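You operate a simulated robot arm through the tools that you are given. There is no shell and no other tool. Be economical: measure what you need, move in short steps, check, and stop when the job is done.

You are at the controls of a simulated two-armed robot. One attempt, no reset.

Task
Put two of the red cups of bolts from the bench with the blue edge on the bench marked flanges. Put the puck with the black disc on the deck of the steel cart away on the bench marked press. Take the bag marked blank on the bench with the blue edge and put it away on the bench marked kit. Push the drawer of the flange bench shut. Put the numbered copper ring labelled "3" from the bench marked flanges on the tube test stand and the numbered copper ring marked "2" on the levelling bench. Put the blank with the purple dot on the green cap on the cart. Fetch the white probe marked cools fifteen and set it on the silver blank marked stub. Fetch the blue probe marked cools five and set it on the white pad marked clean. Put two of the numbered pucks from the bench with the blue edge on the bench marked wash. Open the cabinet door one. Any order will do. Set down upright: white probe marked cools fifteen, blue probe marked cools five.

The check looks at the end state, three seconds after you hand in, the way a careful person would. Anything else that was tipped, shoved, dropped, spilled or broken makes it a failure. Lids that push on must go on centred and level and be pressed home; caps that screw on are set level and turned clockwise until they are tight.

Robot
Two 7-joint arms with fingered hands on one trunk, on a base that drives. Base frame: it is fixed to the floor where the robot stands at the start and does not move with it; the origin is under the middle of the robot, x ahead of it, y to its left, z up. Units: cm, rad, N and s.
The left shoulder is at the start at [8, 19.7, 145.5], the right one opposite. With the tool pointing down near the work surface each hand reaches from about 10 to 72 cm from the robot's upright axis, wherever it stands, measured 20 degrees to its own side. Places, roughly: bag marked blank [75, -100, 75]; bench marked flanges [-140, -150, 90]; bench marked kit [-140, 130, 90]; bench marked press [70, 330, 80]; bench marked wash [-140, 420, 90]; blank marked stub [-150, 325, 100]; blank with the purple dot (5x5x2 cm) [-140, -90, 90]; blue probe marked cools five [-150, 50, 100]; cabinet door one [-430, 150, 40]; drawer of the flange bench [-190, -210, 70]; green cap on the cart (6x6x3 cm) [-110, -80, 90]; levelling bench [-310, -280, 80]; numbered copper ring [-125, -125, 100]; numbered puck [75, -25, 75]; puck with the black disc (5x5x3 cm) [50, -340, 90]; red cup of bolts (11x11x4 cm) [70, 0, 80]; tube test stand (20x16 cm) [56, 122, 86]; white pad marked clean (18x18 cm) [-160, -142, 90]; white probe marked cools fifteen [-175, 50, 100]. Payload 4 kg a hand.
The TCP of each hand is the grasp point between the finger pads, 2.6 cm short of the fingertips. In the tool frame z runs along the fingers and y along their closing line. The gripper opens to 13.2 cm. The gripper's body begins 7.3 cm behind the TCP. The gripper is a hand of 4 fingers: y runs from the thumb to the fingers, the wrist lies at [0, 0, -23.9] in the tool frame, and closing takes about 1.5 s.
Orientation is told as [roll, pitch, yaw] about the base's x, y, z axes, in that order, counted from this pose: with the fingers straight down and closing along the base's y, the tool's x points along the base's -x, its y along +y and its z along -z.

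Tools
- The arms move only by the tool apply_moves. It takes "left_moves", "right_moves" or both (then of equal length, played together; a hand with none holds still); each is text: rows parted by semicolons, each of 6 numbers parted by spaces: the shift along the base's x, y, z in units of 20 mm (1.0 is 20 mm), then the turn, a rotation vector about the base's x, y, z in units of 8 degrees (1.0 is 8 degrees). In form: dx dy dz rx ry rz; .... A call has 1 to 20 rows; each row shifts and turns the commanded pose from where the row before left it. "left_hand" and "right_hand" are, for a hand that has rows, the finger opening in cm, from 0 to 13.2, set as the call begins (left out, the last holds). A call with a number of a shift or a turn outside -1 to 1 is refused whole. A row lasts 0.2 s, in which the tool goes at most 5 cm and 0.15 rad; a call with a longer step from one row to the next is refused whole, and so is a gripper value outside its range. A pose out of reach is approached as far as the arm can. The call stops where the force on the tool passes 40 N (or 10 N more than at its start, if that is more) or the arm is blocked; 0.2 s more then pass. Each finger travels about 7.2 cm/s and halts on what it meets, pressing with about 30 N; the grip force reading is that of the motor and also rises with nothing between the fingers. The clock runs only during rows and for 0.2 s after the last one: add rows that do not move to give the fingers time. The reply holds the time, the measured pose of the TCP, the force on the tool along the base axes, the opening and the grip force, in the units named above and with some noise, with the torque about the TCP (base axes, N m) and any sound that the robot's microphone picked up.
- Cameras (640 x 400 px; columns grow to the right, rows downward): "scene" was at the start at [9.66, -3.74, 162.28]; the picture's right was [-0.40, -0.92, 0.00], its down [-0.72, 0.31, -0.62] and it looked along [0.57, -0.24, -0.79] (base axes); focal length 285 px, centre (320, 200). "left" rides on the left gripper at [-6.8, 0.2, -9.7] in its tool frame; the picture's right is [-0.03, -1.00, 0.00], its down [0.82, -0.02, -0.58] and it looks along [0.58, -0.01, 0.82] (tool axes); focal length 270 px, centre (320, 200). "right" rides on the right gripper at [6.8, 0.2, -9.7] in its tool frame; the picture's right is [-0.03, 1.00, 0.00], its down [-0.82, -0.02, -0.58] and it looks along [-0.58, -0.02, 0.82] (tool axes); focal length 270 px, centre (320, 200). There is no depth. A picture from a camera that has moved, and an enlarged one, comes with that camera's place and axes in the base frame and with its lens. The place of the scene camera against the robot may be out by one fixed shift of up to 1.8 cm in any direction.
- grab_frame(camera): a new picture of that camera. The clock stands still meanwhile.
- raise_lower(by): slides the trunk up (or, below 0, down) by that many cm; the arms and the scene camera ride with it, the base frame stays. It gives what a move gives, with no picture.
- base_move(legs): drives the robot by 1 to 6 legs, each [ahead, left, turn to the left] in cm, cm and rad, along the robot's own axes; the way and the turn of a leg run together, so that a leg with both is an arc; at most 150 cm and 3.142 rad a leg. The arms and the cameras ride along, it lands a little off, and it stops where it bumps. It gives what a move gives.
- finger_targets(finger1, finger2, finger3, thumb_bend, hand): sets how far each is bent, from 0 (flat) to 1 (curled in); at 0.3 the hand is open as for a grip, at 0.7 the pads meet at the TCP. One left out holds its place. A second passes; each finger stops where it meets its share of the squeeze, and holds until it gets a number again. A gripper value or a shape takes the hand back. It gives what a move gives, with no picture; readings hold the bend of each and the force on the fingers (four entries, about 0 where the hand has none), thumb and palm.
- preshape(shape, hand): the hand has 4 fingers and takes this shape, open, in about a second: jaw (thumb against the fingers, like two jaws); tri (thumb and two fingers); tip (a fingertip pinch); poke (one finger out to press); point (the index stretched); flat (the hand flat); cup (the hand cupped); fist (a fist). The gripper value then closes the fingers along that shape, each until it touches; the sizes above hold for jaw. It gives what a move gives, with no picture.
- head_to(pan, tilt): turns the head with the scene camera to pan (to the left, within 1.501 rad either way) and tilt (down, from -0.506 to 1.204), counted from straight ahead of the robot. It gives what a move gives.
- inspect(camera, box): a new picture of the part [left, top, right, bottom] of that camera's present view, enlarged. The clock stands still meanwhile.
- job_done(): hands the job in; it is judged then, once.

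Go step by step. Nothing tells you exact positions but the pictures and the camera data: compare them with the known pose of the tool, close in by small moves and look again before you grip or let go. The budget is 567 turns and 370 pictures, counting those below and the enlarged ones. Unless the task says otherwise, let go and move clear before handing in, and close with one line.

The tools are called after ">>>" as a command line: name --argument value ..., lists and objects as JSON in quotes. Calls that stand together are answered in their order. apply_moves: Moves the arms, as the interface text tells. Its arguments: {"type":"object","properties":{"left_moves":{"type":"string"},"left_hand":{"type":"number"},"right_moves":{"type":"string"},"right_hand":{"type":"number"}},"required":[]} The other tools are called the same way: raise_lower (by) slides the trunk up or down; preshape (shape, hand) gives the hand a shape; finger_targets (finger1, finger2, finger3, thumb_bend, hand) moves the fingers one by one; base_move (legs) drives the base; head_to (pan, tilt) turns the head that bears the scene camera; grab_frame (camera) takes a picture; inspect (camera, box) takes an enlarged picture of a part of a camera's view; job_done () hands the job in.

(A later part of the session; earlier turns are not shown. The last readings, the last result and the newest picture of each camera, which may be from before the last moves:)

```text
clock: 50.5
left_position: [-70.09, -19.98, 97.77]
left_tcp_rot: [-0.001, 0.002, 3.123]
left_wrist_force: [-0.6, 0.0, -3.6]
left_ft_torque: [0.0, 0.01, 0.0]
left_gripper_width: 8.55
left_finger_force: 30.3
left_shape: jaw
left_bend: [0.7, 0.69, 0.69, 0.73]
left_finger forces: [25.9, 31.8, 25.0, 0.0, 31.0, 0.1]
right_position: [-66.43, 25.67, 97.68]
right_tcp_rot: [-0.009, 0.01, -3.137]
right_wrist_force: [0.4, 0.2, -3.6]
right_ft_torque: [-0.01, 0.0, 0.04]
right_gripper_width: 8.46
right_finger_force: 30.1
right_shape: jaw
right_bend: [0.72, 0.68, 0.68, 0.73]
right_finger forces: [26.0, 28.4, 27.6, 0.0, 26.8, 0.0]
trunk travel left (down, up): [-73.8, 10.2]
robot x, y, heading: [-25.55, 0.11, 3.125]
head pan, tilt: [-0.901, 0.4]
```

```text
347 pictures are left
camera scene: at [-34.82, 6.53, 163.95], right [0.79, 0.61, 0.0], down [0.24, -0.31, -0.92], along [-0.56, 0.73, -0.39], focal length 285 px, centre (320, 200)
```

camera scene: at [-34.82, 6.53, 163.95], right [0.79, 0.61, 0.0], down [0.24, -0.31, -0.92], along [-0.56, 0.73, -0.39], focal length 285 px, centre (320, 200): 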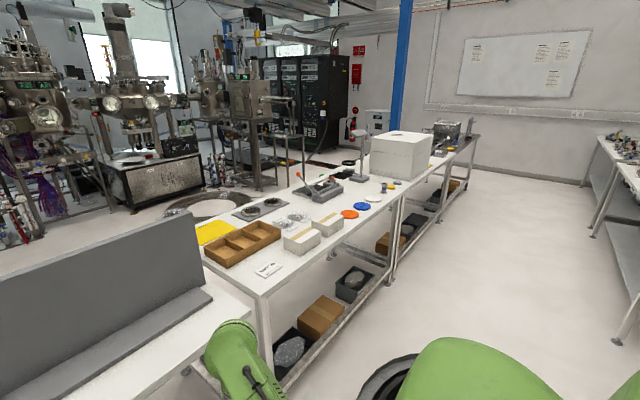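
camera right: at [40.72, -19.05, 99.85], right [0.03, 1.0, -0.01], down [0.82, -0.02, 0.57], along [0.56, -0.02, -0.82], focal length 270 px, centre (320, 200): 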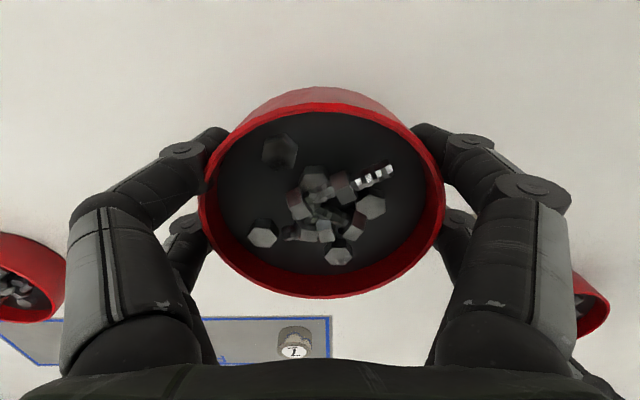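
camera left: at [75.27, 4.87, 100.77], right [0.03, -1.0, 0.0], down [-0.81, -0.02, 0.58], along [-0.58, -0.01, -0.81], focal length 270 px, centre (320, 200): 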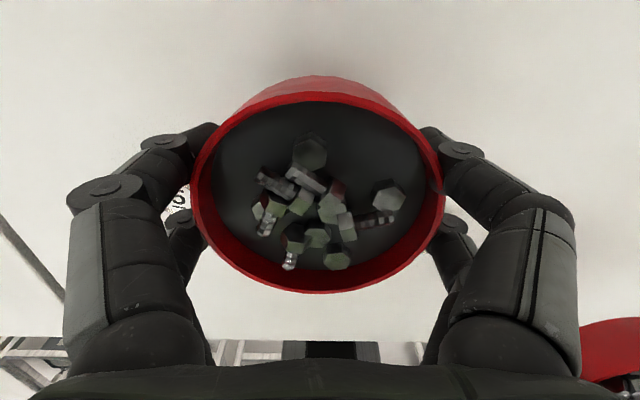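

The flange bench spans roughly x −106…−176, y −62…−243. I'll strafe to face it and look closely for free space.

>>> base_move --legs '[[8, 140, 0.0]]'

>>> head_to --pan 0 --tilt 0.5

>>> grab_frame --camera "scene"

```text
clock: 57.6
left_position: [-78.09, -163.69, 97.67]
left_tcp_rot: [0.0, 0.002, -3.129]
left_wrist_force: [-0.8, 0.4, -4.6]
left_ft_torque: [0.0, 0.02, 0.0]
left_gripper_width: 8.53
left_finger_force: 30.2
left_shape: jaw
left_bend: [0.7, 0.69, 0.69, 0.73]
left_finger forces: [25.9, 31.7, 24.9, 0.0, 30.9, 0.1]
right_position: [-75.7, -117.97, 97.64]
right_tcp_rot: [-0.008, 0.007, -3.105]
right_wrist_force: [-0.4, 1.0, -3.9]
right_ft_torque: [0.01, -0.07, 0.01]
right_gripper_width: 8.47
right_finger_force: 30.4
right_shape: jaw
right_bend: [0.72, 0.68, 0.68, 0.73]
right_finger forces: [26.2, 28.3, 27.6, 0.0, 26.8, 0.0]
trunk travel left (down, up): [-73.8, 10.2]
robot x, y, heading: [-34.13, -142.83, -3.133]
head pan, tilt: [-0.901, 0.4]
```

```text
clock: 58.8
left_position: [-78.12, -163.74, 97.75]
left_tcp_rot: [-0.001, 0.001, -3.13]
left_wrist_force: [-0.1, -0.2, -3.3]
left_ft_torque: [0.0, -0.01, 0.05]
left_gripper_width: 8.55
left_finger_force: 29.9
left_shape: jaw
left_bend: [0.7, 0.69, 0.69, 0.73]
left_finger forces: [26.1, 31.7, 24.9, 0.1, 30.9, 0.1]
right_position: [-75.69, -118.13, 97.69]
right_tcp_rot: [-0.01, 0.009, -3.105]
right_wrist_force: [-0.1, 0.7, -3.3]
right_ft_torque: [0.0, -0.04, -0.01]
right_gripper_width: 8.44
right_finger_force: 30.1
right_shape: jaw
right_bend: [0.72, 0.68, 0.68, 0.73]
right_finger forces: [26.1, 28.5, 27.6, 0.0, 26.8, 0.0]
trunk travel left (down, up): [-73.8, 10.2]
robot x, y, heading: [-34.57, -142.59, -3.135]
head pan, tilt: [0.0, 0.499]
```

```text
346 pictures are left
camera scene: at [-46.85, -143.51, 163.03], right [-0.01, 1.0, 0.0], down [0.48, 0.01, -0.88], along [-0.88, -0.01, -0.48], focal length 285 px, centre (320, 200)
```

scene: 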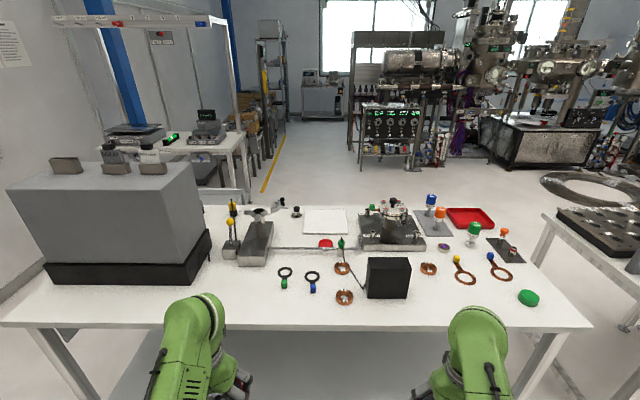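

Zooming on the flange bench to identify items.

>>> inspect --camera "scene" --box '[210, 185, 410, 335]'

>>> inspect --camera "scene" --box '[380, 185, 580, 335]'

```text
2.67 times, centred on (310, 260) of scene
camera zoom: at [-46.85, -143.51, 163.03], right [-0.01, 1.0, 0.0], down [0.48, 0.01, -0.88], along [-0.88, -0.01, -0.48], focal length 760 px, centre (347, 40)
```

zoom: 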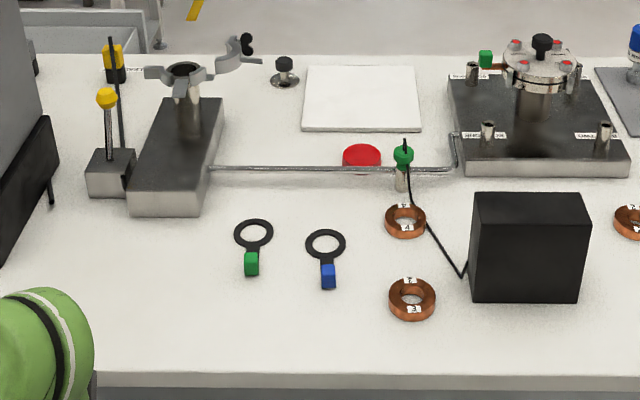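

```text
2.67 times, centred on (480, 260) of scene
camera zoom: at [-46.85, -143.51, 163.03], right [-0.01, 1.0, 0.0], down [0.48, 0.01, -0.88], along [-0.88, -0.01, -0.48], focal length 760 px, centre (-107, 40)
```

zoom: 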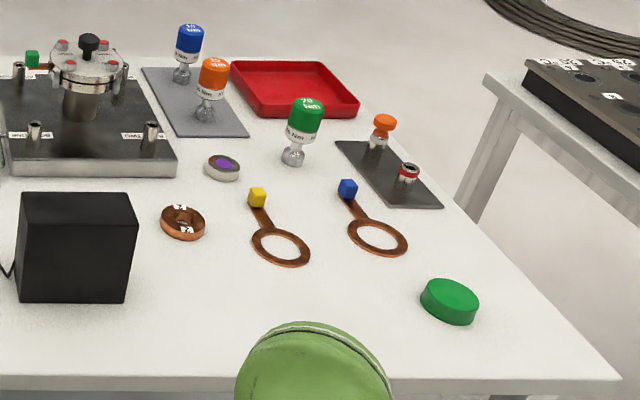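

Cup targets: left at (−112,−172), right at (−112,−104). The tall black box lies between, so I'll spread the hands first and then drive in.

>>> apply_moves --left_moves "0 -.6 .1 0 0 0;0 -.6 .1 0 0 0;0 -.6 .1 0 0 0;0 -.6 .1 0 0 0;0 -.6 .1 0 0 0;0 -.6 .1 0 0 0;0 -.6 0 0 0 0;0 0 0 0 0 0" --right_moves "0 1 .1 0 0 0;0 1 .1 0 0 0;0 1 .1 0 0 0;0 1 .1 0 0 0;0 1 .1 0 0 0;0 1 .1 0 0 0;0 1 0 0 0 0;0 0 0 0 0 0"

>>> base_move --legs '[[33, 0, 0]]'

>>> grab_frame --camera "left"

>>> grab_frame --camera "right"

```text
clock: 60.6
left_position: [-78.12, -172.25, 98.89]
left_tcp_rot: [0.001, 0.001, -3.129]
left_wrist_force: [-0.4, 0.5, -3.2]
left_ft_torque: [-0.02, 0.02, 0.0]
left_gripper_width: 8.55
left_finger_force: 29.8
left_shape: jaw
left_bend: [0.7, 0.69, 0.69, 0.73]
left_finger forces: [26.5, 31.9, 25.4, 0.2, 31.3, 0.1]
right_position: [-75.71, -103.97, 98.86]
right_tcp_rot: [-0.01, 0.007, -3.107]
right_wrist_force: [0.2, -0.7, -4.1]
right_ft_torque: [0.0, -0.05, 0.0]
right_gripper_width: 8.4
right_finger_force: 29.7
right_shape: jaw
right_bend: [0.72, 0.68, 0.68, 0.74]
right_finger forces: [28.0, 30.7, 29.5, 0.0, 29.2, 0.0]
trunk travel left (down, up): [-73.8, 10.2]
robot x, y, heading: [-34.18, -142.34, -3.128]
head pan, tilt: [0.0, 0.499]
```

```text
clock: 62.9
left_position: [-112.1, -172.61, 98.98]
left_tcp_rot: [0.0, -0.001, -3.13]
left_wrist_force: [0.1, -0.5, -4.4]
left_ft_torque: [0.0, 0.02, 0.0]
left_gripper_width: 8.54
left_finger_force: 29.7
left_shape: jaw
left_bend: [0.7, 0.69, 0.69, 0.73]
left_finger forces: [26.6, 31.8, 25.4, 0.0, 31.3, 0.1]
right_position: [-109.62, -104.47, 99.07]
right_tcp_rot: [-0.009, 0.007, -3.104]
right_wrist_force: [0.4, 0.8, -3.5]
right_ft_torque: [-0.03, -0.02, -0.01]
right_gripper_width: 8.44
right_finger_force: 30.1
right_shape: jaw
right_bend: [0.72, 0.68, 0.68, 0.74]
right_finger forces: [28.1, 30.9, 29.5, 0.0, 29.0, 0.0]
trunk travel left (down, up): [-73.8, 10.2]
robot x, y, heading: [-68.68, -143.21, -3.133]
head pan, tilt: [0.0, 0.499]
```

```text
343 pictures are left
camera left: at [-119.01, -173.03, 108.7], right [-0.04, 1.0, 0.0], down [0.82, 0.03, 0.58], along [0.58, 0.02, -0.82], focal length 270 px, centre (320, 200)
```

left: 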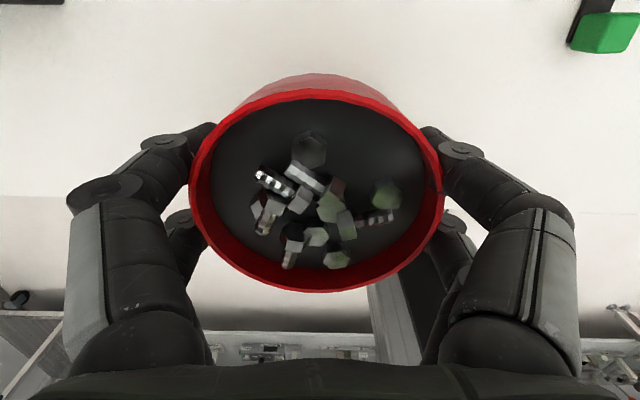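

```text
342 pictures are left
camera right: at [-102.68, -104.29, 108.82], right [0.01, -1.0, -0.01], down [-0.82, -0.01, 0.57], along [-0.57, 0.0, -0.82], focal length 270 px, centre (320, 200)
```

right: 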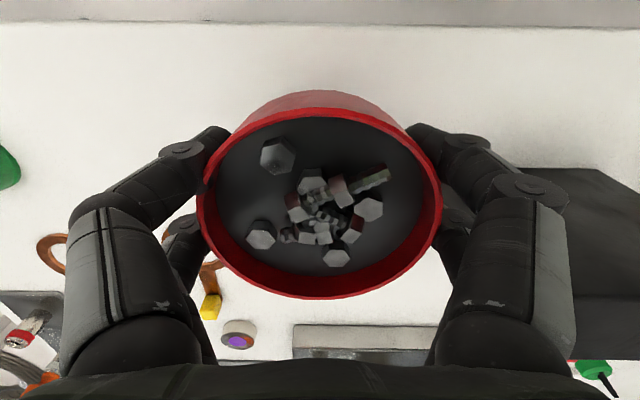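

Descend both to about z 94 and look at the gap.

>>> apply_moves --left_moves "0 0 -.5 0 0 0;0 0 -.5 0 0 0;0 0 -.5 0 0 0;0 0 -.5 0 0 0;0 0 -.5 0 0 0;0 0 0 0 0 0" --right_moves "-.65 .1 -.5 0 0 0;-.65 .1 -.5 0 0 0;0 0 -.5 0 0 0;0 0 -.5 0 0 0;0 0 -.5 0 0 0;0 0 0 0 0 0"

>>> grab_frame --camera "left"

>>> grab_frame --camera "right"

```text
clock: 64.2
left_position: [-112.46, -172.63, 93.92]
left_tcp_rot: [-0.001, 0.002, -3.129]
left_wrist_force: [-0.6, 0.4, -2.9]
left_ft_torque: [0.02, 0.01, 0.03]
left_gripper_width: 8.52
left_finger_force: 30.1
left_shape: jaw
left_bend: [0.7, 0.69, 0.69, 0.73]
left_finger forces: [26.4, 31.9, 25.4, 0.0, 31.4, 0.1]
right_position: [-112.56, -103.89, 93.73]
right_tcp_rot: [-0.007, 0.01, -3.106]
right_wrist_force: [0.4, -0.7, -3.4]
right_ft_torque: [0.0, -0.07, 0.0]
right_gripper_width: 8.42
right_finger_force: 29.7
right_shape: jaw
right_bend: [0.72, 0.68, 0.68, 0.74]
right_finger forces: [28.1, 30.8, 29.6, 0.0, 28.9, 0.0]
trunk travel left (down, up): [-73.8, 10.2]
robot x, y, heading: [-68.58, -143.05, -3.13]
head pan, tilt: [0.0, 0.499]
```

```text
341 pictures are left
camera left: at [-119.28, -173.05, 103.56], right [-0.04, 1.0, 0.0], down [0.81, 0.03, 0.58], along [0.58, 0.02, -0.82], focal length 270 px, centre (320, 200)
```

left: 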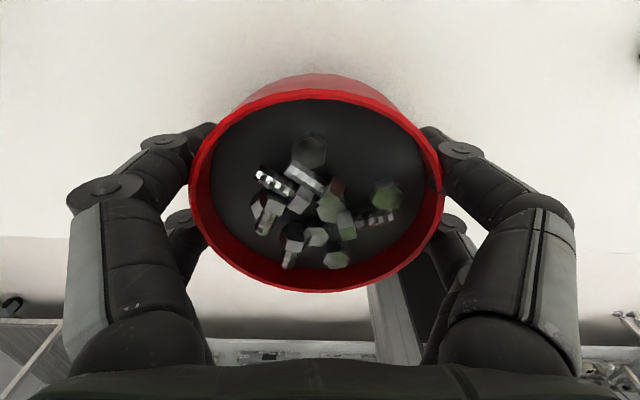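

```text
340 pictures are left
camera right: at [-105.57, -103.87, 103.62], right [0.01, -1.0, -0.01], down [-0.82, -0.01, 0.57], along [-0.57, 0.0, -0.82], focal length 270 px, centre (320, 200)
```

right: 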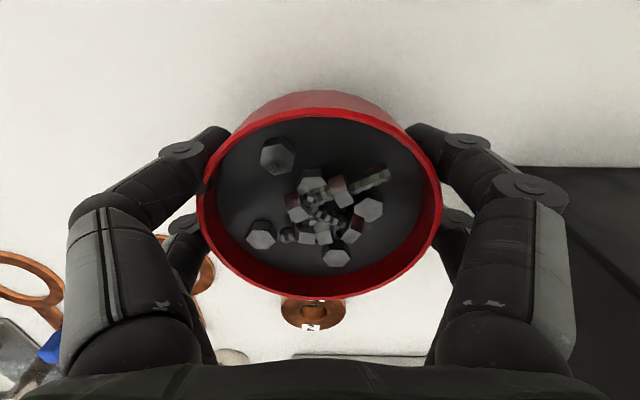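

Table height is estimated at ~88. Lowering in small steps to contact.

>>> apply_moves --left_moves "0 0 -.5 0 0 0;0 0 -.5 0 0 0;0 0 -.25 0 0 0;0 0 0 0 0 0" --right_moves "0 0 -.5 0 0 0;0 0 -.5 0 0 0;0 0 -.2 0 0 0;0 0 0 0 0 0"

>>> apply_moves --left_moves "0 0 -.2 0 0 0;0 0 0 0 0 0" --right_moves "0 0 -.2 0 0 0;0 0 0 0 0 0"

```text
clock: 65.2
left_position: [-112.22, -172.62, 91.27]
left_tcp_rot: [-0.002, 0.005, -3.129]
left_wrist_force: [0.4, -0.4, -3.4]
left_ft_torque: [0.0, 0.04, 0.01]
left_gripper_width: 8.54
left_finger_force: 30.4
left_shape: jaw
left_bend: [0.7, 0.69, 0.69, 0.73]
left_finger forces: [26.4, 31.9, 25.3, 0.1, 31.2, 0.1]
right_position: [-112.47, -103.97, 91.38]
right_tcp_rot: [-0.009, 0.009, -3.104]
right_wrist_force: [-0.9, -0.4, -3.1]
right_ft_torque: [-0.01, -0.04, -0.03]
right_gripper_width: 8.44
right_finger_force: 29.8
right_shape: jaw
right_bend: [0.72, 0.68, 0.68, 0.74]
right_finger forces: [28.1, 30.8, 29.5, 0.0, 28.9, 0.0]
trunk travel left (down, up): [-73.8, 10.2]
robot x, y, heading: [-68.35, -143.23, -3.131]
head pan, tilt: [0.0, 0.499]
```

```text
clock: 65.8
left_position: [-112.31, -172.62, 90.95]
left_tcp_rot: [0.0, 0.002, -3.131]
left_wrist_force: [-0.2, -0.8, -4.0]
left_ft_torque: [0.02, 0.02, 0.02]
left_gripper_width: 8.54
left_finger_force: 30.2
left_shape: jaw
left_bend: [0.7, 0.69, 0.69, 0.73]
left_finger forces: [26.5, 31.9, 25.4, 0.0, 31.3, 0.0]
right_position: [-112.47, -104.03, 90.94]
right_tcp_rot: [-0.009, 0.007, -3.104]
right_wrist_force: [-0.2, -0.4, -3.3]
right_ft_torque: [-0.01, -0.03, 0.0]
right_gripper_width: 8.45
right_finger_force: 30.2
right_shape: jaw
right_bend: [0.72, 0.68, 0.68, 0.74]
right_finger forces: [28.1, 30.8, 29.5, 0.0, 28.8, 0.0]
trunk travel left (down, up): [-73.8, 10.2]
robot x, y, heading: [-68.45, -143.32, -3.128]
head pan, tilt: [0.0, 0.499]
```

>>> apply_moves --left_moves "0 0 -.15 0 0 0;0 0 0 0 0 0" --right_moves "0 0 -.15 0 0 0;0 0 0 0 0 0"

>>> apply_moves --left_moves "0 0 -.15 0 0 0;0 0 0 0 0 0" --right_moves "0 0 -.15 0 0 0;0 0 0 0 0 0"

>>> apply_moves --left_moves "0 0 -.15 0 0 0;0 0 0 0 0 0" --right_moves "0 0 -.15 0 0 0;0 0 0 0 0 0"

```text
clock: 66.5
left_position: [-112.3, -172.56, 90.7]
left_tcp_rot: [-0.001, 0.002, -3.129]
left_wrist_force: [-1.3, -0.4, 2.2]
left_ft_torque: [0.17, -0.01, 0.0]
left_gripper_width: 8.53
left_finger_force: 29.9
left_shape: jaw
left_bend: [0.7, 0.69, 0.69, 0.73]
left_finger forces: [28.0, 31.8, 29.5, 0.1, 31.3, 0.0]
right_position: [-112.39, -103.83, 90.74]
right_tcp_rot: [-0.008, 0.009, -3.105]
right_wrist_force: [-0.2, -0.7, 0.4]
right_ft_torque: [-0.19, 0.01, 0.02]
right_gripper_width: 8.45
right_finger_force: 29.9
right_shape: jaw
right_bend: [0.72, 0.69, 0.68, 0.74]
right_finger forces: [28.3, 33.4, 29.3, 0.0, 28.7, 0.1]
trunk travel left (down, up): [-73.8, 10.2]
robot x, y, heading: [-68.68, -143.47, -3.133]
head pan, tilt: [0.0, 0.499]
```

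```text
clock: 67.0
left_position: [-112.27, -172.64, 90.81]
left_tcp_rot: [0.002, -0.008, -3.13]
left_wrist_force: [-1.4, 3.7, 22.7]
left_ft_torque: [0.73, -0.17, 0.1]
left_gripper_width: 8.5
left_finger_force: 29.7
left_shape: jaw
left_bend: [0.7, 0.69, 0.7, 0.73]
left_finger forces: [33.1, 31.2, 42.3, 0.0, 32.6, 0.0]
right_position: [-112.29, -103.75, 90.83]
right_tcp_rot: [-0.009, 0.003, -3.104]
right_wrist_force: [-3.1, -4.7, 12.2]
right_ft_torque: [-0.88, 0.08, -0.2]
right_gripper_width: 8.43
right_finger_force: 30.1
right_shape: jaw
right_bend: [0.72, 0.69, 0.68, 0.74]
right_finger forces: [34.8, 37.7, 28.4, 0.0, 27.5, 0.0]
trunk travel left (down, up): [-73.8, 10.2]
robot x, y, heading: [-69.07, -142.65, -3.132]
head pan, tilt: [0.0, 0.499]
```

```text
clock: 67.6
left_position: [-112.41, -172.63, 90.88]
left_tcp_rot: [0.002, -0.015, -3.128]
left_wrist_force: [4.4, 3.9, 16.5]
left_ft_torque: [0.47, -0.41, -0.01]
left_gripper_width: 8.43
left_finger_force: 30.3
left_shape: jaw
left_bend: [0.7, 0.7, 0.71, 0.73]
left_finger forces: [30.4, 35.1, 38.4, 0.0, 33.0, 0.0]
right_position: [-112.16, -103.84, 90.81]
right_tcp_rot: [-0.015, -0.002, -3.107]
right_wrist_force: [3.6, 0.1, 14.0]
right_ft_torque: [-0.85, -0.24, 0.2]
right_gripper_width: 8.42
right_finger_force: 30.0
right_shape: jaw
right_bend: [0.72, 0.69, 0.68, 0.74]
right_finger forces: [38.3, 36.9, 29.1, 0.1, 28.0, 0.0]
trunk travel left (down, up): [-73.8, 10.2]
robot x, y, heading: [-68.85, -142.98, -3.131]
head pan, tilt: [0.0, 0.499]
stopped in row 2 (left hand): the force on the tool passed its limit (the readings are from after the stop); the commanded pose is now the measured one
```

Both cups are on the bench. Open and lift straight up.

>>> apply_moves --left_moves "0 0 .1 0 0 0;0 0 0 0 0 0;0 0 0 0 0 0;0 0 0 0 0 0;0 0 0 0 0 0;0 0 0 0 0 0" --right_moves "0 0 .1 0 0 0;0 0 0 0 0 0;0 0 0 0 0 0;0 0 0 0 0 0;0 0 0 0 0 0;0 0 0 0 0 0" --left_hand 13.2 --right_hand 13.2

>>> grab_frame --camera "left"

>>> grab_frame --camera "right"

```text
clock: 69.0
left_position: [-112.53, -172.74, 90.56]
left_tcp_rot: [0.004, -0.011, -3.129]
left_wrist_force: [-0.4, 0.0, 0.5]
left_ft_torque: [0.02, 0.0, 0.0]
left_gripper_width: 13.19
left_finger_force: 0.1
left_shape: jaw
left_bend: [0.3, 0.3, 0.3, 0.3]
left_finger forces: [0.1, 0.3, 0.0, 0.0, 0.4, 0.1]
right_position: [-112.47, -103.79, 90.78]
right_tcp_rot: [-0.009, 0.001, -3.106]
right_wrist_force: [0.7, -0.2, -0.5]
right_ft_torque: [0.0, -0.03, 0.01]
right_gripper_width: 13.19
right_finger_force: 0.0
right_shape: jaw
right_bend: [0.3, 0.3, 0.3, 0.3]
right_finger forces: [0.1, 0.1, 0.0, 0.0, 0.1, 0.0]
trunk travel left (down, up): [-73.8, 10.2]
robot x, y, heading: [-68.59, -142.91, -3.131]
head pan, tilt: [0.0, 0.499]
```

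```text
339 pictures are left
camera left: at [-119.39, -173.04, 100.33], right [-0.04, 1.0, 0.0], down [0.82, 0.03, 0.57], along [0.57, 0.02, -0.82], focal length 270 px, centre (320, 200)
```

left: 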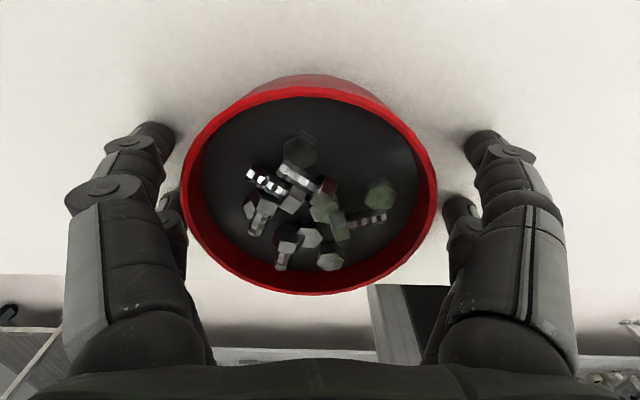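

```text
338 pictures are left
camera right: at [-105.52, -103.81, 100.5], right [0.01, -1.0, -0.01], down [-0.82, -0.01, 0.58], along [-0.58, 0.0, -0.82], focal length 270 px, centre (320, 200)
```

right: 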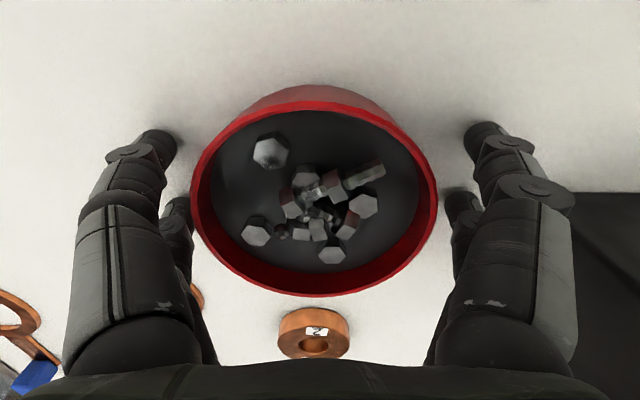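

Cups are placed. Lift clear.

>>> apply_moves --left_moves "0 0 .5 0 0 0;0 0 .8 0 0 0;0 0 1 0 0 0;0 0 1 0 0 0;0 0 1 0 0 0;0 0 1 0 0 0;0 0 0 0 0 0" --right_moves "0 0 .5 0 0 0;0 0 .8 0 0 0;0 0 1 0 0 0;0 0 1 0 0 0;0 0 1 0 0 0;0 0 1 0 0 0;0 0 0 0 0 0"

>>> head_to --pan -0.1 --tilt 0.85

>>> grab_frame --camera "scene"

>>> grab_frame --camera "right"

```text
clock: 70.6
left_position: [-112.77, -172.71, 101.19]
left_tcp_rot: [0.004, -0.009, -3.127]
left_wrist_force: [-0.4, -0.1, 0.2]
left_ft_torque: [0.01, -0.01, -0.05]
left_gripper_width: 13.19
left_finger_force: 0.1
left_shape: jaw
left_bend: [0.3, 0.3, 0.3, 0.3]
left_finger forces: [0.1, 0.1, 0.1, 0.1, 0.0, 0.0]
right_position: [-112.33, -103.9, 101.31]
right_tcp_rot: [-0.012, 0.003, -3.107]
right_wrist_force: [-0.4, 0.7, -0.2]
right_ft_torque: [0.02, 0.01, -0.01]
right_gripper_width: 13.22
right_finger_force: 0.0
right_shape: jaw
right_bend: [0.3, 0.3, 0.3, 0.3]
right_finger forces: [0.0, 0.0, 0.0, 0.0, 0.0, 0.1]
trunk travel left (down, up): [-73.8, 10.2]
robot x, y, heading: [-68.74, -142.74, -3.129]
head pan, tilt: [0.0, 0.499]
```

```text
clock: 71.4
left_position: [-112.76, -172.64, 101.19]
left_tcp_rot: [0.002, -0.008, -3.131]
left_wrist_force: [0.0, 0.8, 0.5]
left_ft_torque: [0.02, -0.02, 0.0]
left_gripper_width: 13.22
left_finger_force: 0.1
left_shape: jaw
left_bend: [0.3, 0.3, 0.3, 0.3]
left_finger forces: [0.0, 0.1, 0.0, 0.0, 0.1, 0.0]
right_position: [-112.35, -103.85, 101.29]
right_tcp_rot: [-0.011, 0.001, -3.107]
right_wrist_force: [-0.1, 0.1, 0.7]
right_ft_torque: [0.03, 0.01, 0.02]
right_gripper_width: 13.2
right_finger_force: 0.1
right_shape: jaw
right_bend: [0.3, 0.3, 0.3, 0.3]
right_finger forces: [0.0, 0.0, 0.0, 0.0, 0.0, 0.0]
trunk travel left (down, up): [-73.8, 10.2]
robot x, y, heading: [-68.55, -143.1, -3.127]
head pan, tilt: [-0.099, 0.85]
```

```text
337 pictures are left
camera scene: at [-79.66, -143.16, 160.05], right [0.09, 1.0, 0.0], down [0.75, -0.07, -0.66], along [-0.66, 0.06, -0.75], focal length 285 px, centre (320, 200)
```

scene: 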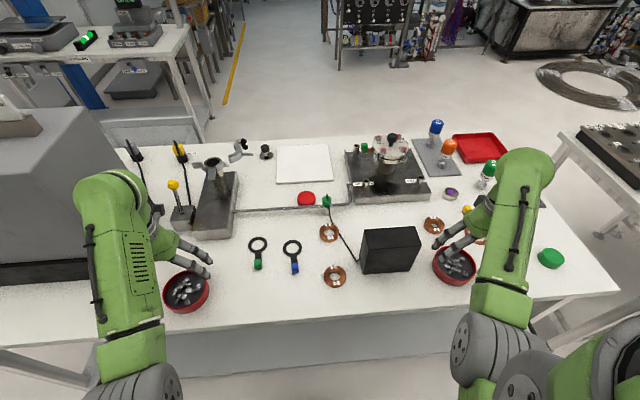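

```text
336 pictures are left
camera right: at [-105.31, -103.8, 111.02], right [0.01, -1.0, -0.01], down [-0.82, -0.01, 0.58], along [-0.58, 0.0, -0.82], focal length 270 px, centre (320, 200)
```

right: 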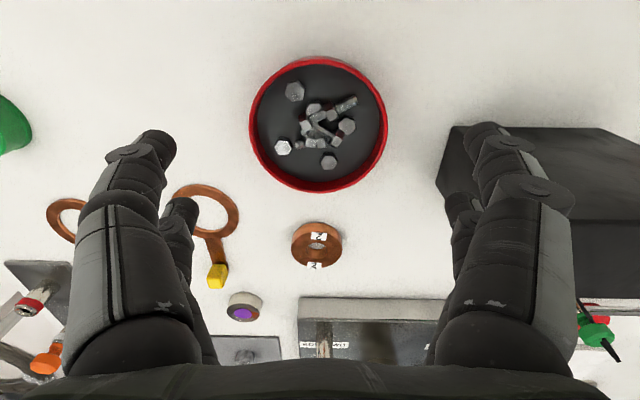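

I see ring "2"(?) behind the right cup and the purple-dot blank near (−139,−93). I'll strafe right and slightly ahead for reach, then look at labels.

>>> inspect --camera "right" --box '[280, 210, 360, 280]'

>>> base_move --legs '[[4, -28, 0]]'

>>> grab_frame --camera "left"

>>> grab_frame --camera "right"

```text
5.71 times, centred on (320, 245) of right
camera zoom: at [-105.31, -103.8, 111.02], right [0.01, -1.0, -0.01], down [-0.82, -0.01, 0.58], along [-0.58, 0.0, -0.82], focal length 1544 px, centre (320, -57)
```

zoom: 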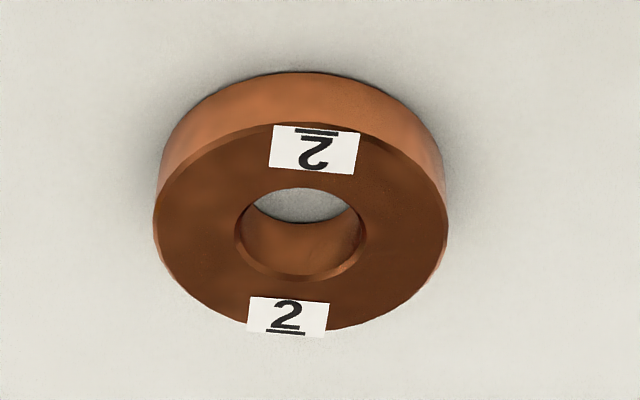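

```text
clock: 73.4
left_position: [-116.96, -144.74, 101.14]
left_tcp_rot: [0.001, -0.008, -3.137]
left_wrist_force: [-0.7, 1.0, 0.8]
left_ft_torque: [-0.01, -0.02, 0.0]
left_gripper_width: 13.21
left_finger_force: 0.0
left_shape: jaw
left_bend: [0.3, 0.3, 0.3, 0.3]
left_finger forces: [0.0, 0.0, 0.0, 0.0, 0.0, 0.0]
right_position: [-116.06, -75.86, 101.23]
right_tcp_rot: [-0.014, 0.002, -3.113]
right_wrist_force: [0.3, -0.1, -0.3]
right_ft_torque: [0.03, 0.0, 0.02]
right_gripper_width: 13.2
right_finger_force: 0.1
right_shape: jaw
right_bend: [0.3, 0.3, 0.3, 0.3]
right_finger forces: [0.1, 0.0, 0.0, 0.0, 0.1, 0.1]
trunk travel left (down, up): [-73.8, 10.2]
robot x, y, heading: [-72.55, -115.01, -3.139]
head pan, tilt: [-0.099, 0.85]
```

```text
334 pictures are left
camera left: at [-123.74, -145.07, 110.93], right [-0.03, 1.0, 0.0], down [0.82, 0.03, 0.57], along [0.57, 0.02, -0.82], focal length 270 px, centre (320, 200)
```

left: 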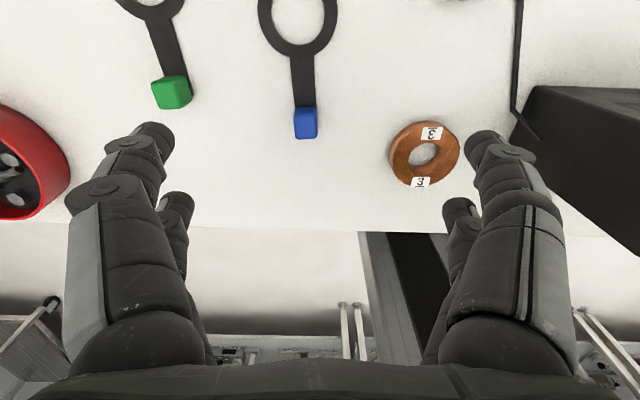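

```text
333 pictures are left
camera right: at [-109.09, -75.89, 111.12], right [0.0, -1.0, -0.01], down [-0.82, -0.01, 0.58], along [-0.58, 0.01, -0.82], focal length 270 px, centre (320, 200)
```

right: 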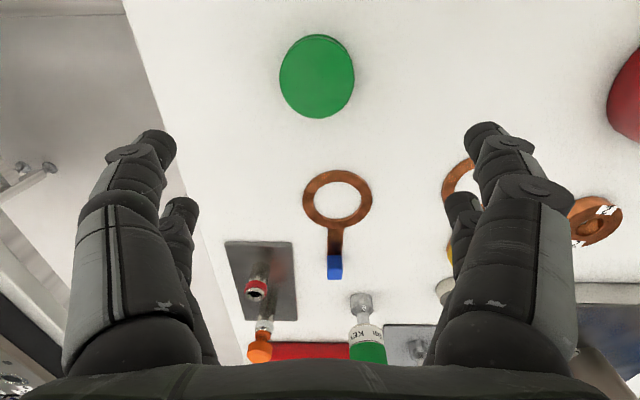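

Ring 3 is confirmed under the left hand, ring 2 near the right cup. Now the right hand goes to the purple-dot blank via y=−93.

>>> apply_moves --right_moves "0 -.96 0 0 0 0;0 -.96 0 0 0 0;0 -.96 0 0 0 0;0 -.96 0 0 0 0;0 -.96 0 0 0 0;0 -.96 0 0 0 0;0 -.96 0 0 0 0;0 -.96 0 0 0 0;0 -.96 0 0 0 0;-1 0 0 0 0 0;-1 0 0 0 0 0;-1 0 0 0 0 0;-1 0 0 0 0 0;-1 0 0 0 0 0;-1 0 0 0 0 0;-1 0 0 0 0 0;-1 0 0 0 0 0;-1 0 0 0 0 0;-1 0 0 0 0 0" --right_hand 8

>>> grab_frame --camera "right"

```text
clock: 77.4
left_position: [-117.08, -144.54, 101.18]
left_tcp_rot: [0.004, -0.008, -3.136]
left_wrist_force: [-0.6, -0.4, 0.7]
left_ft_torque: [-0.03, 0.0, -0.02]
left_gripper_width: 13.23
left_finger_force: 0.1
left_shape: jaw
left_bend: [0.3, 0.3, 0.3, 0.3]
left_finger forces: [0.0, 0.0, 0.0, 0.0, 0.0, 0.0]
right_position: [-136.13, -92.71, 101.08]
right_tcp_rot: [-0.012, 0.001, -3.114]
right_wrist_force: [-0.1, 1.0, -0.1]
right_ft_torque: [0.01, 0.04, -0.03]
right_gripper_width: 8.06
right_finger_force: 0.0
right_shape: jaw
right_bend: [0.71, 0.71, 0.71, 0.7]
right_finger forces: [0.0, 0.1, 0.1, 0.1, 0.0, 0.0]
trunk travel left (down, up): [-73.8, 10.2]
robot x, y, heading: [-73.36, -114.98, -3.138]
head pan, tilt: [-0.099, 0.85]
```

```text
332 pictures are left
camera right: at [-129.1, -92.86, 110.9], right [0.0, -1.0, -0.01], down [-0.82, -0.01, 0.58], along [-0.58, 0.01, -0.82], focal length 270 px, centre (320, 200)
```

right: 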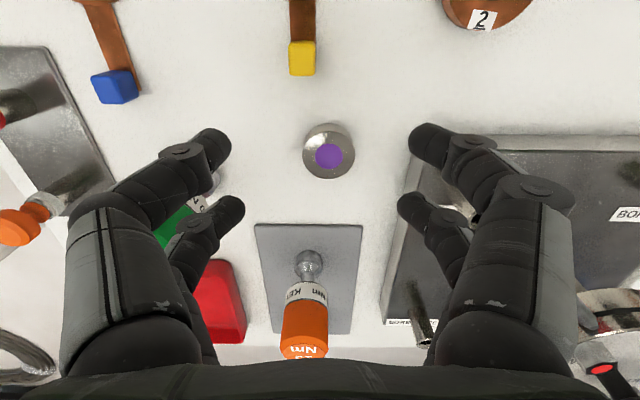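

The blank is at (−138.9, −93.3). Narrow to 7 cm, centre and descend.

>>> apply_moves --right_moves "-.7 -.15 0 0 0 0;-.7 -.15 0 0 0 0;0 0 -.8 0 0 0;0 0 -.8 0 0 0;0 0 -.8 0 0 0;0 0 0 0 0 0" --right_hand 7

>>> grab_frame --camera "right"

```text
clock: 78.8
left_position: [-117.08, -144.49, 101.12]
left_tcp_rot: [0.003, -0.01, -3.136]
left_wrist_force: [-0.9, -0.4, -0.5]
left_ft_torque: [-0.02, -0.01, 0.02]
left_gripper_width: 13.19
left_finger_force: 0.0
left_shape: jaw
left_bend: [0.3, 0.3, 0.3, 0.3]
left_finger forces: [0.1, 0.0, 0.0, 0.1, 0.0, 0.1]
right_position: [-138.68, -93.6, 96.45]
right_tcp_rot: [-0.011, 0.003, -3.113]
right_wrist_force: [0.3, 0.3, -0.3]
right_ft_torque: [-0.01, -0.03, -0.01]
right_gripper_width: 7.04
right_finger_force: 0.1
right_shape: jaw
right_bend: [0.72, 0.72, 0.72, 0.7]
right_finger forces: [0.0, 0.1, 0.0, 0.0, 0.0, 0.0]
trunk travel left (down, up): [-73.8, 10.2]
robot x, y, heading: [-72.69, -115.27, -3.134]
head pan, tilt: [-0.099, 0.85]
```

```text
331 pictures are left
camera right: at [-131.77, -93.6, 106.29], right [0.0, -1.0, -0.01], down [-0.82, -0.01, 0.58], along [-0.58, 0.01, -0.82], focal length 270 px, centre (320, 200)
```

right: 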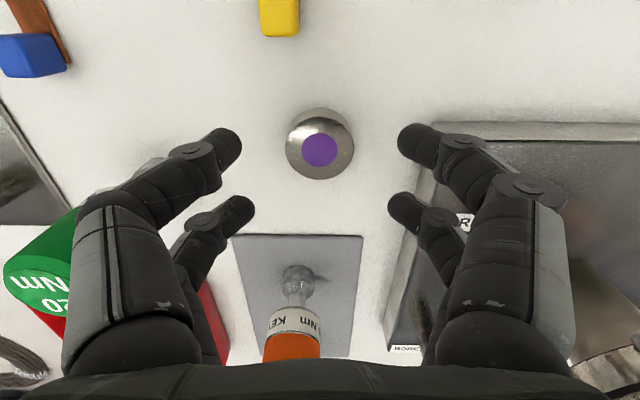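

The block is too close to the −y fingers. I'll yaw the hand 45° so the fingers clear both the block and the green tool, and narrow to 6.2.

>>> apply_moves --right_moves "0 0 .3 0 0 .95;0 0 .3 0 0 .95;0 0 0 0 0 .95;0 0 0 0 0 .95;0 0 0 0 0 .95;0 0 0 0 0 .9;0 0 0 0 0 0" --right_hand 6.4

>>> grab_frame --camera "right"

```text
clock: 80.4
left_position: [-116.94, -144.55, 101.22]
left_tcp_rot: [0.002, -0.008, -3.136]
left_wrist_force: [0.7, 0.2, 0.7]
left_ft_torque: [-0.03, -0.02, -0.02]
left_gripper_width: 13.18
left_finger_force: 0.1
left_shape: jaw
left_bend: [0.3, 0.3, 0.3, 0.3]
left_finger forces: [0.1, 0.1, 0.1, 0.0, 0.0, 0.0]
right_position: [-138.94, -93.55, 97.64]
right_tcp_rot: [-0.011, 0.003, -2.323]
right_wrist_force: [0.1, -0.2, 0.5]
right_ft_torque: [-0.04, -0.02, -0.02]
right_gripper_width: 6.49
right_finger_force: 0.1
right_shape: jaw
right_bend: [0.73, 0.73, 0.73, 0.7]
right_finger forces: [0.1, 0.1, 0.0, 0.0, 0.1, 0.0]
trunk travel left (down, up): [-73.8, 10.2]
robot x, y, heading: [-72.36, -115.1, -3.138]
head pan, tilt: [-0.099, 0.85]
```

```text
330 pictures are left
camera right: at [-133.91, -88.7, 107.48], right [0.71, -0.7, -0.01], down [-0.57, -0.59, 0.58], along [-0.41, -0.4, -0.82], focal length 270 px, centre (320, 200)
```

right: 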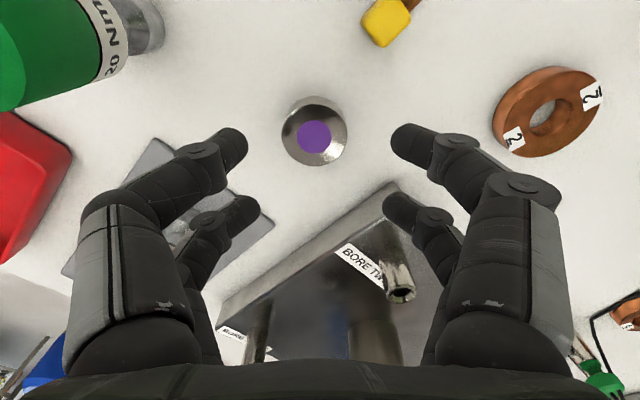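

I'll yaw another 22° to clear the block corner, then descend halfway and check.

>>> apply_moves --right_moves "0 0 0 0 0 .95;0 0 0 0 0 .9;0 0 0 0 0 .9;0 0 -.8 0 0 0;0 0 -.8 0 0 0;0 0 0 0 0 0"

>>> grab_frame --camera "right"

```text
clock: 81.8
left_position: [-116.9, -144.5, 101.18]
left_tcp_rot: [0.003, -0.008, -3.136]
left_wrist_force: [-0.2, -0.2, 0.7]
left_ft_torque: [0.03, 0.04, 0.0]
left_gripper_width: 13.22
left_finger_force: 0.0
left_shape: jaw
left_bend: [0.3, 0.3, 0.3, 0.3]
left_finger forces: [0.1, 0.1, 0.0, 0.1, 0.0, 0.0]
right_position: [-138.89, -93.55, 94.41]
right_tcp_rot: [-0.01, 0.002, -1.94]
right_wrist_force: [0.2, 0.0, 1.0]
right_ft_torque: [0.01, 0.0, 0.04]
right_gripper_width: 6.44
right_finger_force: 0.3
right_shape: jaw
right_bend: [0.73, 0.73, 0.73, 0.7]
right_finger forces: [0.0, 0.0, 0.0, 0.1, 0.0, 0.1]
trunk travel left (down, up): [-73.8, 10.2]
robot x, y, heading: [-72.99, -115.32, -3.137]
head pan, tilt: [-0.099, 0.85]
```

```text
329 pictures are left
camera right: at [-136.06, -87.22, 104.21], right [0.92, -0.38, -0.01], down [-0.31, -0.76, 0.58], along [-0.23, -0.53, -0.82], focal length 270 px, centre (320, 200)
```

right: 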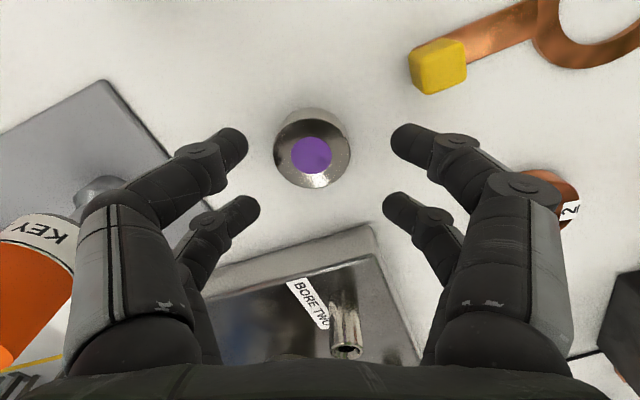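

Clear all round. Centre finely and descend to grip.

>>> apply_moves --right_moves "-.1 .2 -.6 0 0 0;0 0 -.6 0 0 0;0 0 -.6 0 0 0;0 0 0 0 0 0"

>>> apply_moves --right_moves "0 0 0 0 0 0;0 0 0 0 0 0;0 0 0 0 0 0;0 0 0 0 0 0;0 0 0 0 0 0;0 0 0 0 0 0" --right_hand 2

>>> grab_frame --camera "right"

```text
clock: 82.8
left_position: [-116.96, -144.53, 101.12]
left_tcp_rot: [0.004, -0.009, -3.136]
left_wrist_force: [-0.1, 1.6, -0.6]
left_ft_torque: [0.03, 0.03, -0.02]
left_gripper_width: 13.2
left_finger_force: 0.0
left_shape: jaw
left_bend: [0.3, 0.3, 0.3, 0.3]
left_finger forces: [0.0, 0.1, 0.0, 0.0, 0.0, 0.0]
right_position: [-139.41, -93.27, 90.84]
right_tcp_rot: [-0.012, 0.003, -1.941]
right_wrist_force: [-0.5, -0.4, 1.0]
right_ft_torque: [-0.02, -0.03, 0.01]
right_gripper_width: 6.43
right_finger_force: 0.0
right_shape: jaw
right_bend: [0.73, 0.73, 0.73, 0.7]
right_finger forces: [0.2, 0.4, 0.0, 0.1, 0.0, 0.0]
trunk travel left (down, up): [-73.8, 10.2]
robot x, y, heading: [-72.58, -115.01, -3.137]
head pan, tilt: [-0.099, 0.85]
```

```text
clock: 84.2
left_position: [-116.98, -144.61, 101.14]
left_tcp_rot: [0.003, -0.008, -3.136]
left_wrist_force: [0.1, 0.1, 0.3]
left_ft_torque: [0.0, 0.0, -0.05]
left_gripper_width: 13.21
left_finger_force: 0.1
left_shape: jaw
left_bend: [0.3, 0.3, 0.3, 0.3]
left_finger forces: [0.1, 0.0, 0.1, 0.1, 0.0, 0.0]
right_position: [-139.38, -93.16, 90.74]
right_tcp_rot: [-0.01, 0.0, -1.939]
right_wrist_force: [0.0, -0.2, -1.0]
right_ft_torque: [0.01, 0.02, 0.01]
right_gripper_width: 2.08
right_finger_force: 29.5
right_shape: jaw
right_bend: [0.73, 0.73, 0.73, 0.71]
right_finger forces: [29.2, 30.6, 33.6, 0.0, 23.4, 0.0]
trunk travel left (down, up): [-73.8, 10.2]
robot x, y, heading: [-72.9, -115.28, -3.137]
head pan, tilt: [-0.099, 0.85]
```

```text
328 pictures are left
camera right: at [-136.43, -86.86, 100.53], right [0.92, -0.38, -0.01], down [-0.31, -0.76, 0.58], along [-0.23, -0.53, -0.82], focal length 270 px, centre (320, 200)
```

right: 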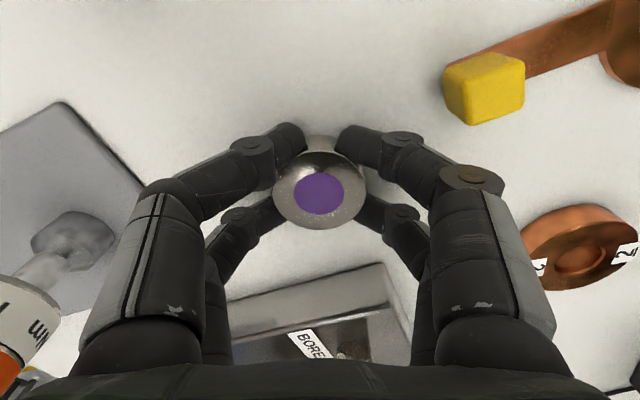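

Gripped. Lift, retreat in +x, and yaw back while heading for the green cap.

>>> apply_moves --right_moves "0 0 .5 0 0 0;0 0 1 0 0 0;0 0 1 0 0 0;0 0 1 0 0 0;0 0 1 0 0 0;0 0 .7 0 0 0;1 0 0 0 0 0;1 0 0 0 0 0;1 0 0 0 0 0;1 0 0 0 0 -.8;1 0 0 0 0 -.8;1 0 0 0 0 -.8;1 0 0 0 0 -.8;1 .8 0 0 0 -.8;1 1 0 0 0 -.8;1 1 0 0 0 -.8;1 1 0 0 0 -.8;.8 1 0 0 0 -.8;0 1 0 0 0 -.8;0 1 0 0 0 -.4"

>>> apply_moves --right_moves "0 1 0 0 0 0;0 1 0 0 0 0;0 0 0 0 0 0;0 0 0 0 0 0"

>>> grab_frame --camera "right"

```text
clock: 88.4
left_position: [-117.0, -144.46, 101.19]
left_tcp_rot: [0.004, -0.009, -3.134]
left_wrist_force: [0.9, 0.2, 0.5]
left_ft_torque: [-0.04, 0.0, 0.01]
left_gripper_width: 13.2
left_finger_force: 0.1
left_shape: jaw
left_bend: [0.3, 0.3, 0.3, 0.3]
left_finger forces: [0.0, 0.1, 0.1, 0.1, 0.0, 0.0]
right_position: [-115.44, -79.37, 101.22]
right_tcp_rot: [-0.012, 0.002, -3.115]
right_wrist_force: [0.9, -0.2, -1.9]
right_ft_torque: [0.03, -0.01, -0.02]
right_gripper_width: 2.09
right_finger_force: 30.2
right_shape: jaw
right_bend: [0.73, 0.73, 0.73, 0.71]
right_finger forces: [31.0, 32.2, 34.1, 0.0, 23.9, 0.0]
trunk travel left (down, up): [-73.8, 10.2]
robot x, y, heading: [-72.65, -114.97, -3.137]
head pan, tilt: [-0.099, 0.85]
```

```text
clock: 89.4
left_position: [-116.97, -144.59, 101.13]
left_tcp_rot: [0.004, -0.009, -3.136]
left_wrist_force: [0.1, 0.1, 0.7]
left_ft_torque: [-0.02, 0.0, -0.01]
left_gripper_width: 13.21
left_finger_force: 0.0
left_shape: jaw
left_bend: [0.3, 0.3, 0.3, 0.3]
left_finger forces: [0.1, 0.0, 0.0, 0.0, 0.1, 0.1]
right_position: [-115.37, -75.59, 101.24]
right_tcp_rot: [-0.009, 0.003, -3.115]
right_wrist_force: [-0.4, 0.2, -2.1]
right_ft_torque: [0.01, -0.01, -0.02]
right_gripper_width: 2.08
right_finger_force: 29.4
right_shape: jaw
right_bend: [0.73, 0.73, 0.73, 0.71]
right_finger forces: [31.4, 32.6, 34.4, 0.0, 24.1, 0.0]
trunk travel left (down, up): [-73.8, 10.2]
robot x, y, heading: [-72.75, -115.35, -3.138]
head pan, tilt: [-0.099, 0.85]
```

```text
327 pictures are left
camera right: at [-108.44, -75.63, 111.13], right [0.0, -1.0, -0.01], down [-0.82, -0.01, 0.58], along [-0.58, 0.01, -0.82], focal length 270 px, centre (320, 200)
```

right: 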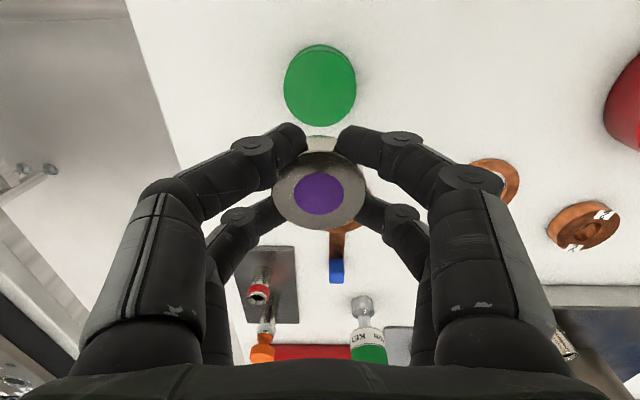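

Aligning over the cap at (−113.1, −75.4) and lowering.

>>> apply_moves --right_moves ".56 .05 0 0 0 0;.57 .04 0 0 0 0;0 0 -.8 0 0 0;0 0 -.8 0 0 0;0 0 -.8 0 0 0;0 0 -.5 0 0 0;0 0 0 0 0 0"

>>> grab_frame --camera "right"

>>> head_to --pan -0.7 --tilt 0.85

>>> grab_frame --camera "scene"

```text
clock: 91.0
left_position: [-117.03, -144.47, 101.18]
left_tcp_rot: [0.004, -0.009, -3.135]
left_wrist_force: [-1.1, -0.5, -0.8]
left_ft_torque: [0.02, -0.02, 0.0]
left_gripper_width: 13.19
left_finger_force: 0.1
left_shape: jaw
left_bend: [0.3, 0.3, 0.3, 0.3]
left_finger forces: [0.0, 0.1, 0.0, 0.1, 0.0, 0.1]
right_position: [-113.41, -75.34, 95.35]
right_tcp_rot: [-0.011, 0.002, -3.112]
right_wrist_force: [-0.6, -0.8, -1.6]
right_ft_torque: [0.01, -0.02, 0.04]
right_gripper_width: 2.05
right_finger_force: 29.6
right_shape: jaw
right_bend: [0.73, 0.73, 0.73, 0.71]
right_finger forces: [32.2, 33.6, 34.8, 0.1, 24.4, 0.0]
trunk travel left (down, up): [-73.8, 10.2]
robot x, y, heading: [-73.35, -115.02, -3.138]
head pan, tilt: [-0.099, 0.85]
```

```text
326 pictures are left
camera right: at [-106.4, -75.31, 105.12], right [0.0, -1.0, -0.01], down [-0.82, -0.01, 0.58], along [-0.58, 0.01, -0.82], focal length 270 px, centre (320, 200)
```

right: 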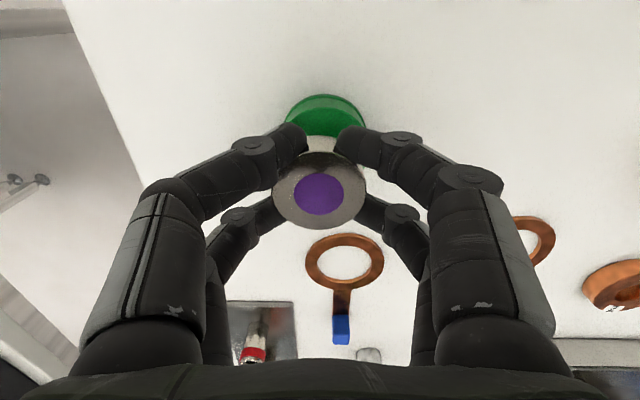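

```text
clock: 92.0
left_position: [-116.95, -144.57, 101.2]
left_tcp_rot: [0.003, -0.007, -3.136]
left_wrist_force: [0.3, 0.1, 0.4]
left_ft_torque: [0.0, 0.0, 0.03]
left_gripper_width: 13.22
left_finger_force: 0.0
left_shape: jaw
left_bend: [0.3, 0.3, 0.3, 0.3]
left_finger forces: [0.0, 0.0, 0.0, 0.0, 0.0, 0.0]
right_position: [-113.42, -75.33, 95.27]
right_tcp_rot: [-0.009, 0.003, -3.113]
right_wrist_force: [0.8, 0.1, -2.4]
right_ft_torque: [0.0, -0.01, 0.0]
right_gripper_width: 2.08
right_finger_force: 30.2
right_shape: jaw
right_bend: [0.73, 0.73, 0.73, 0.71]
right_finger forces: [32.3, 33.5, 34.8, 0.1, 24.4, 0.0]
trunk travel left (down, up): [-73.8, 10.2]
robot x, y, heading: [-72.35, -115.11, -3.133]
head pan, tilt: [-0.7, 0.85]
```

```text
325 pictures are left
camera scene: at [-82.01, -110.94, 160.04], right [0.64, 0.77, 0.0], down [0.58, -0.48, -0.66], along [-0.51, 0.42, -0.75], focal length 285 px, centre (320, 200)
```

scene: 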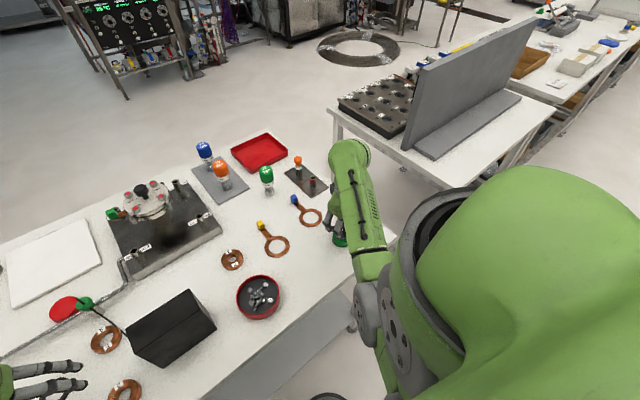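

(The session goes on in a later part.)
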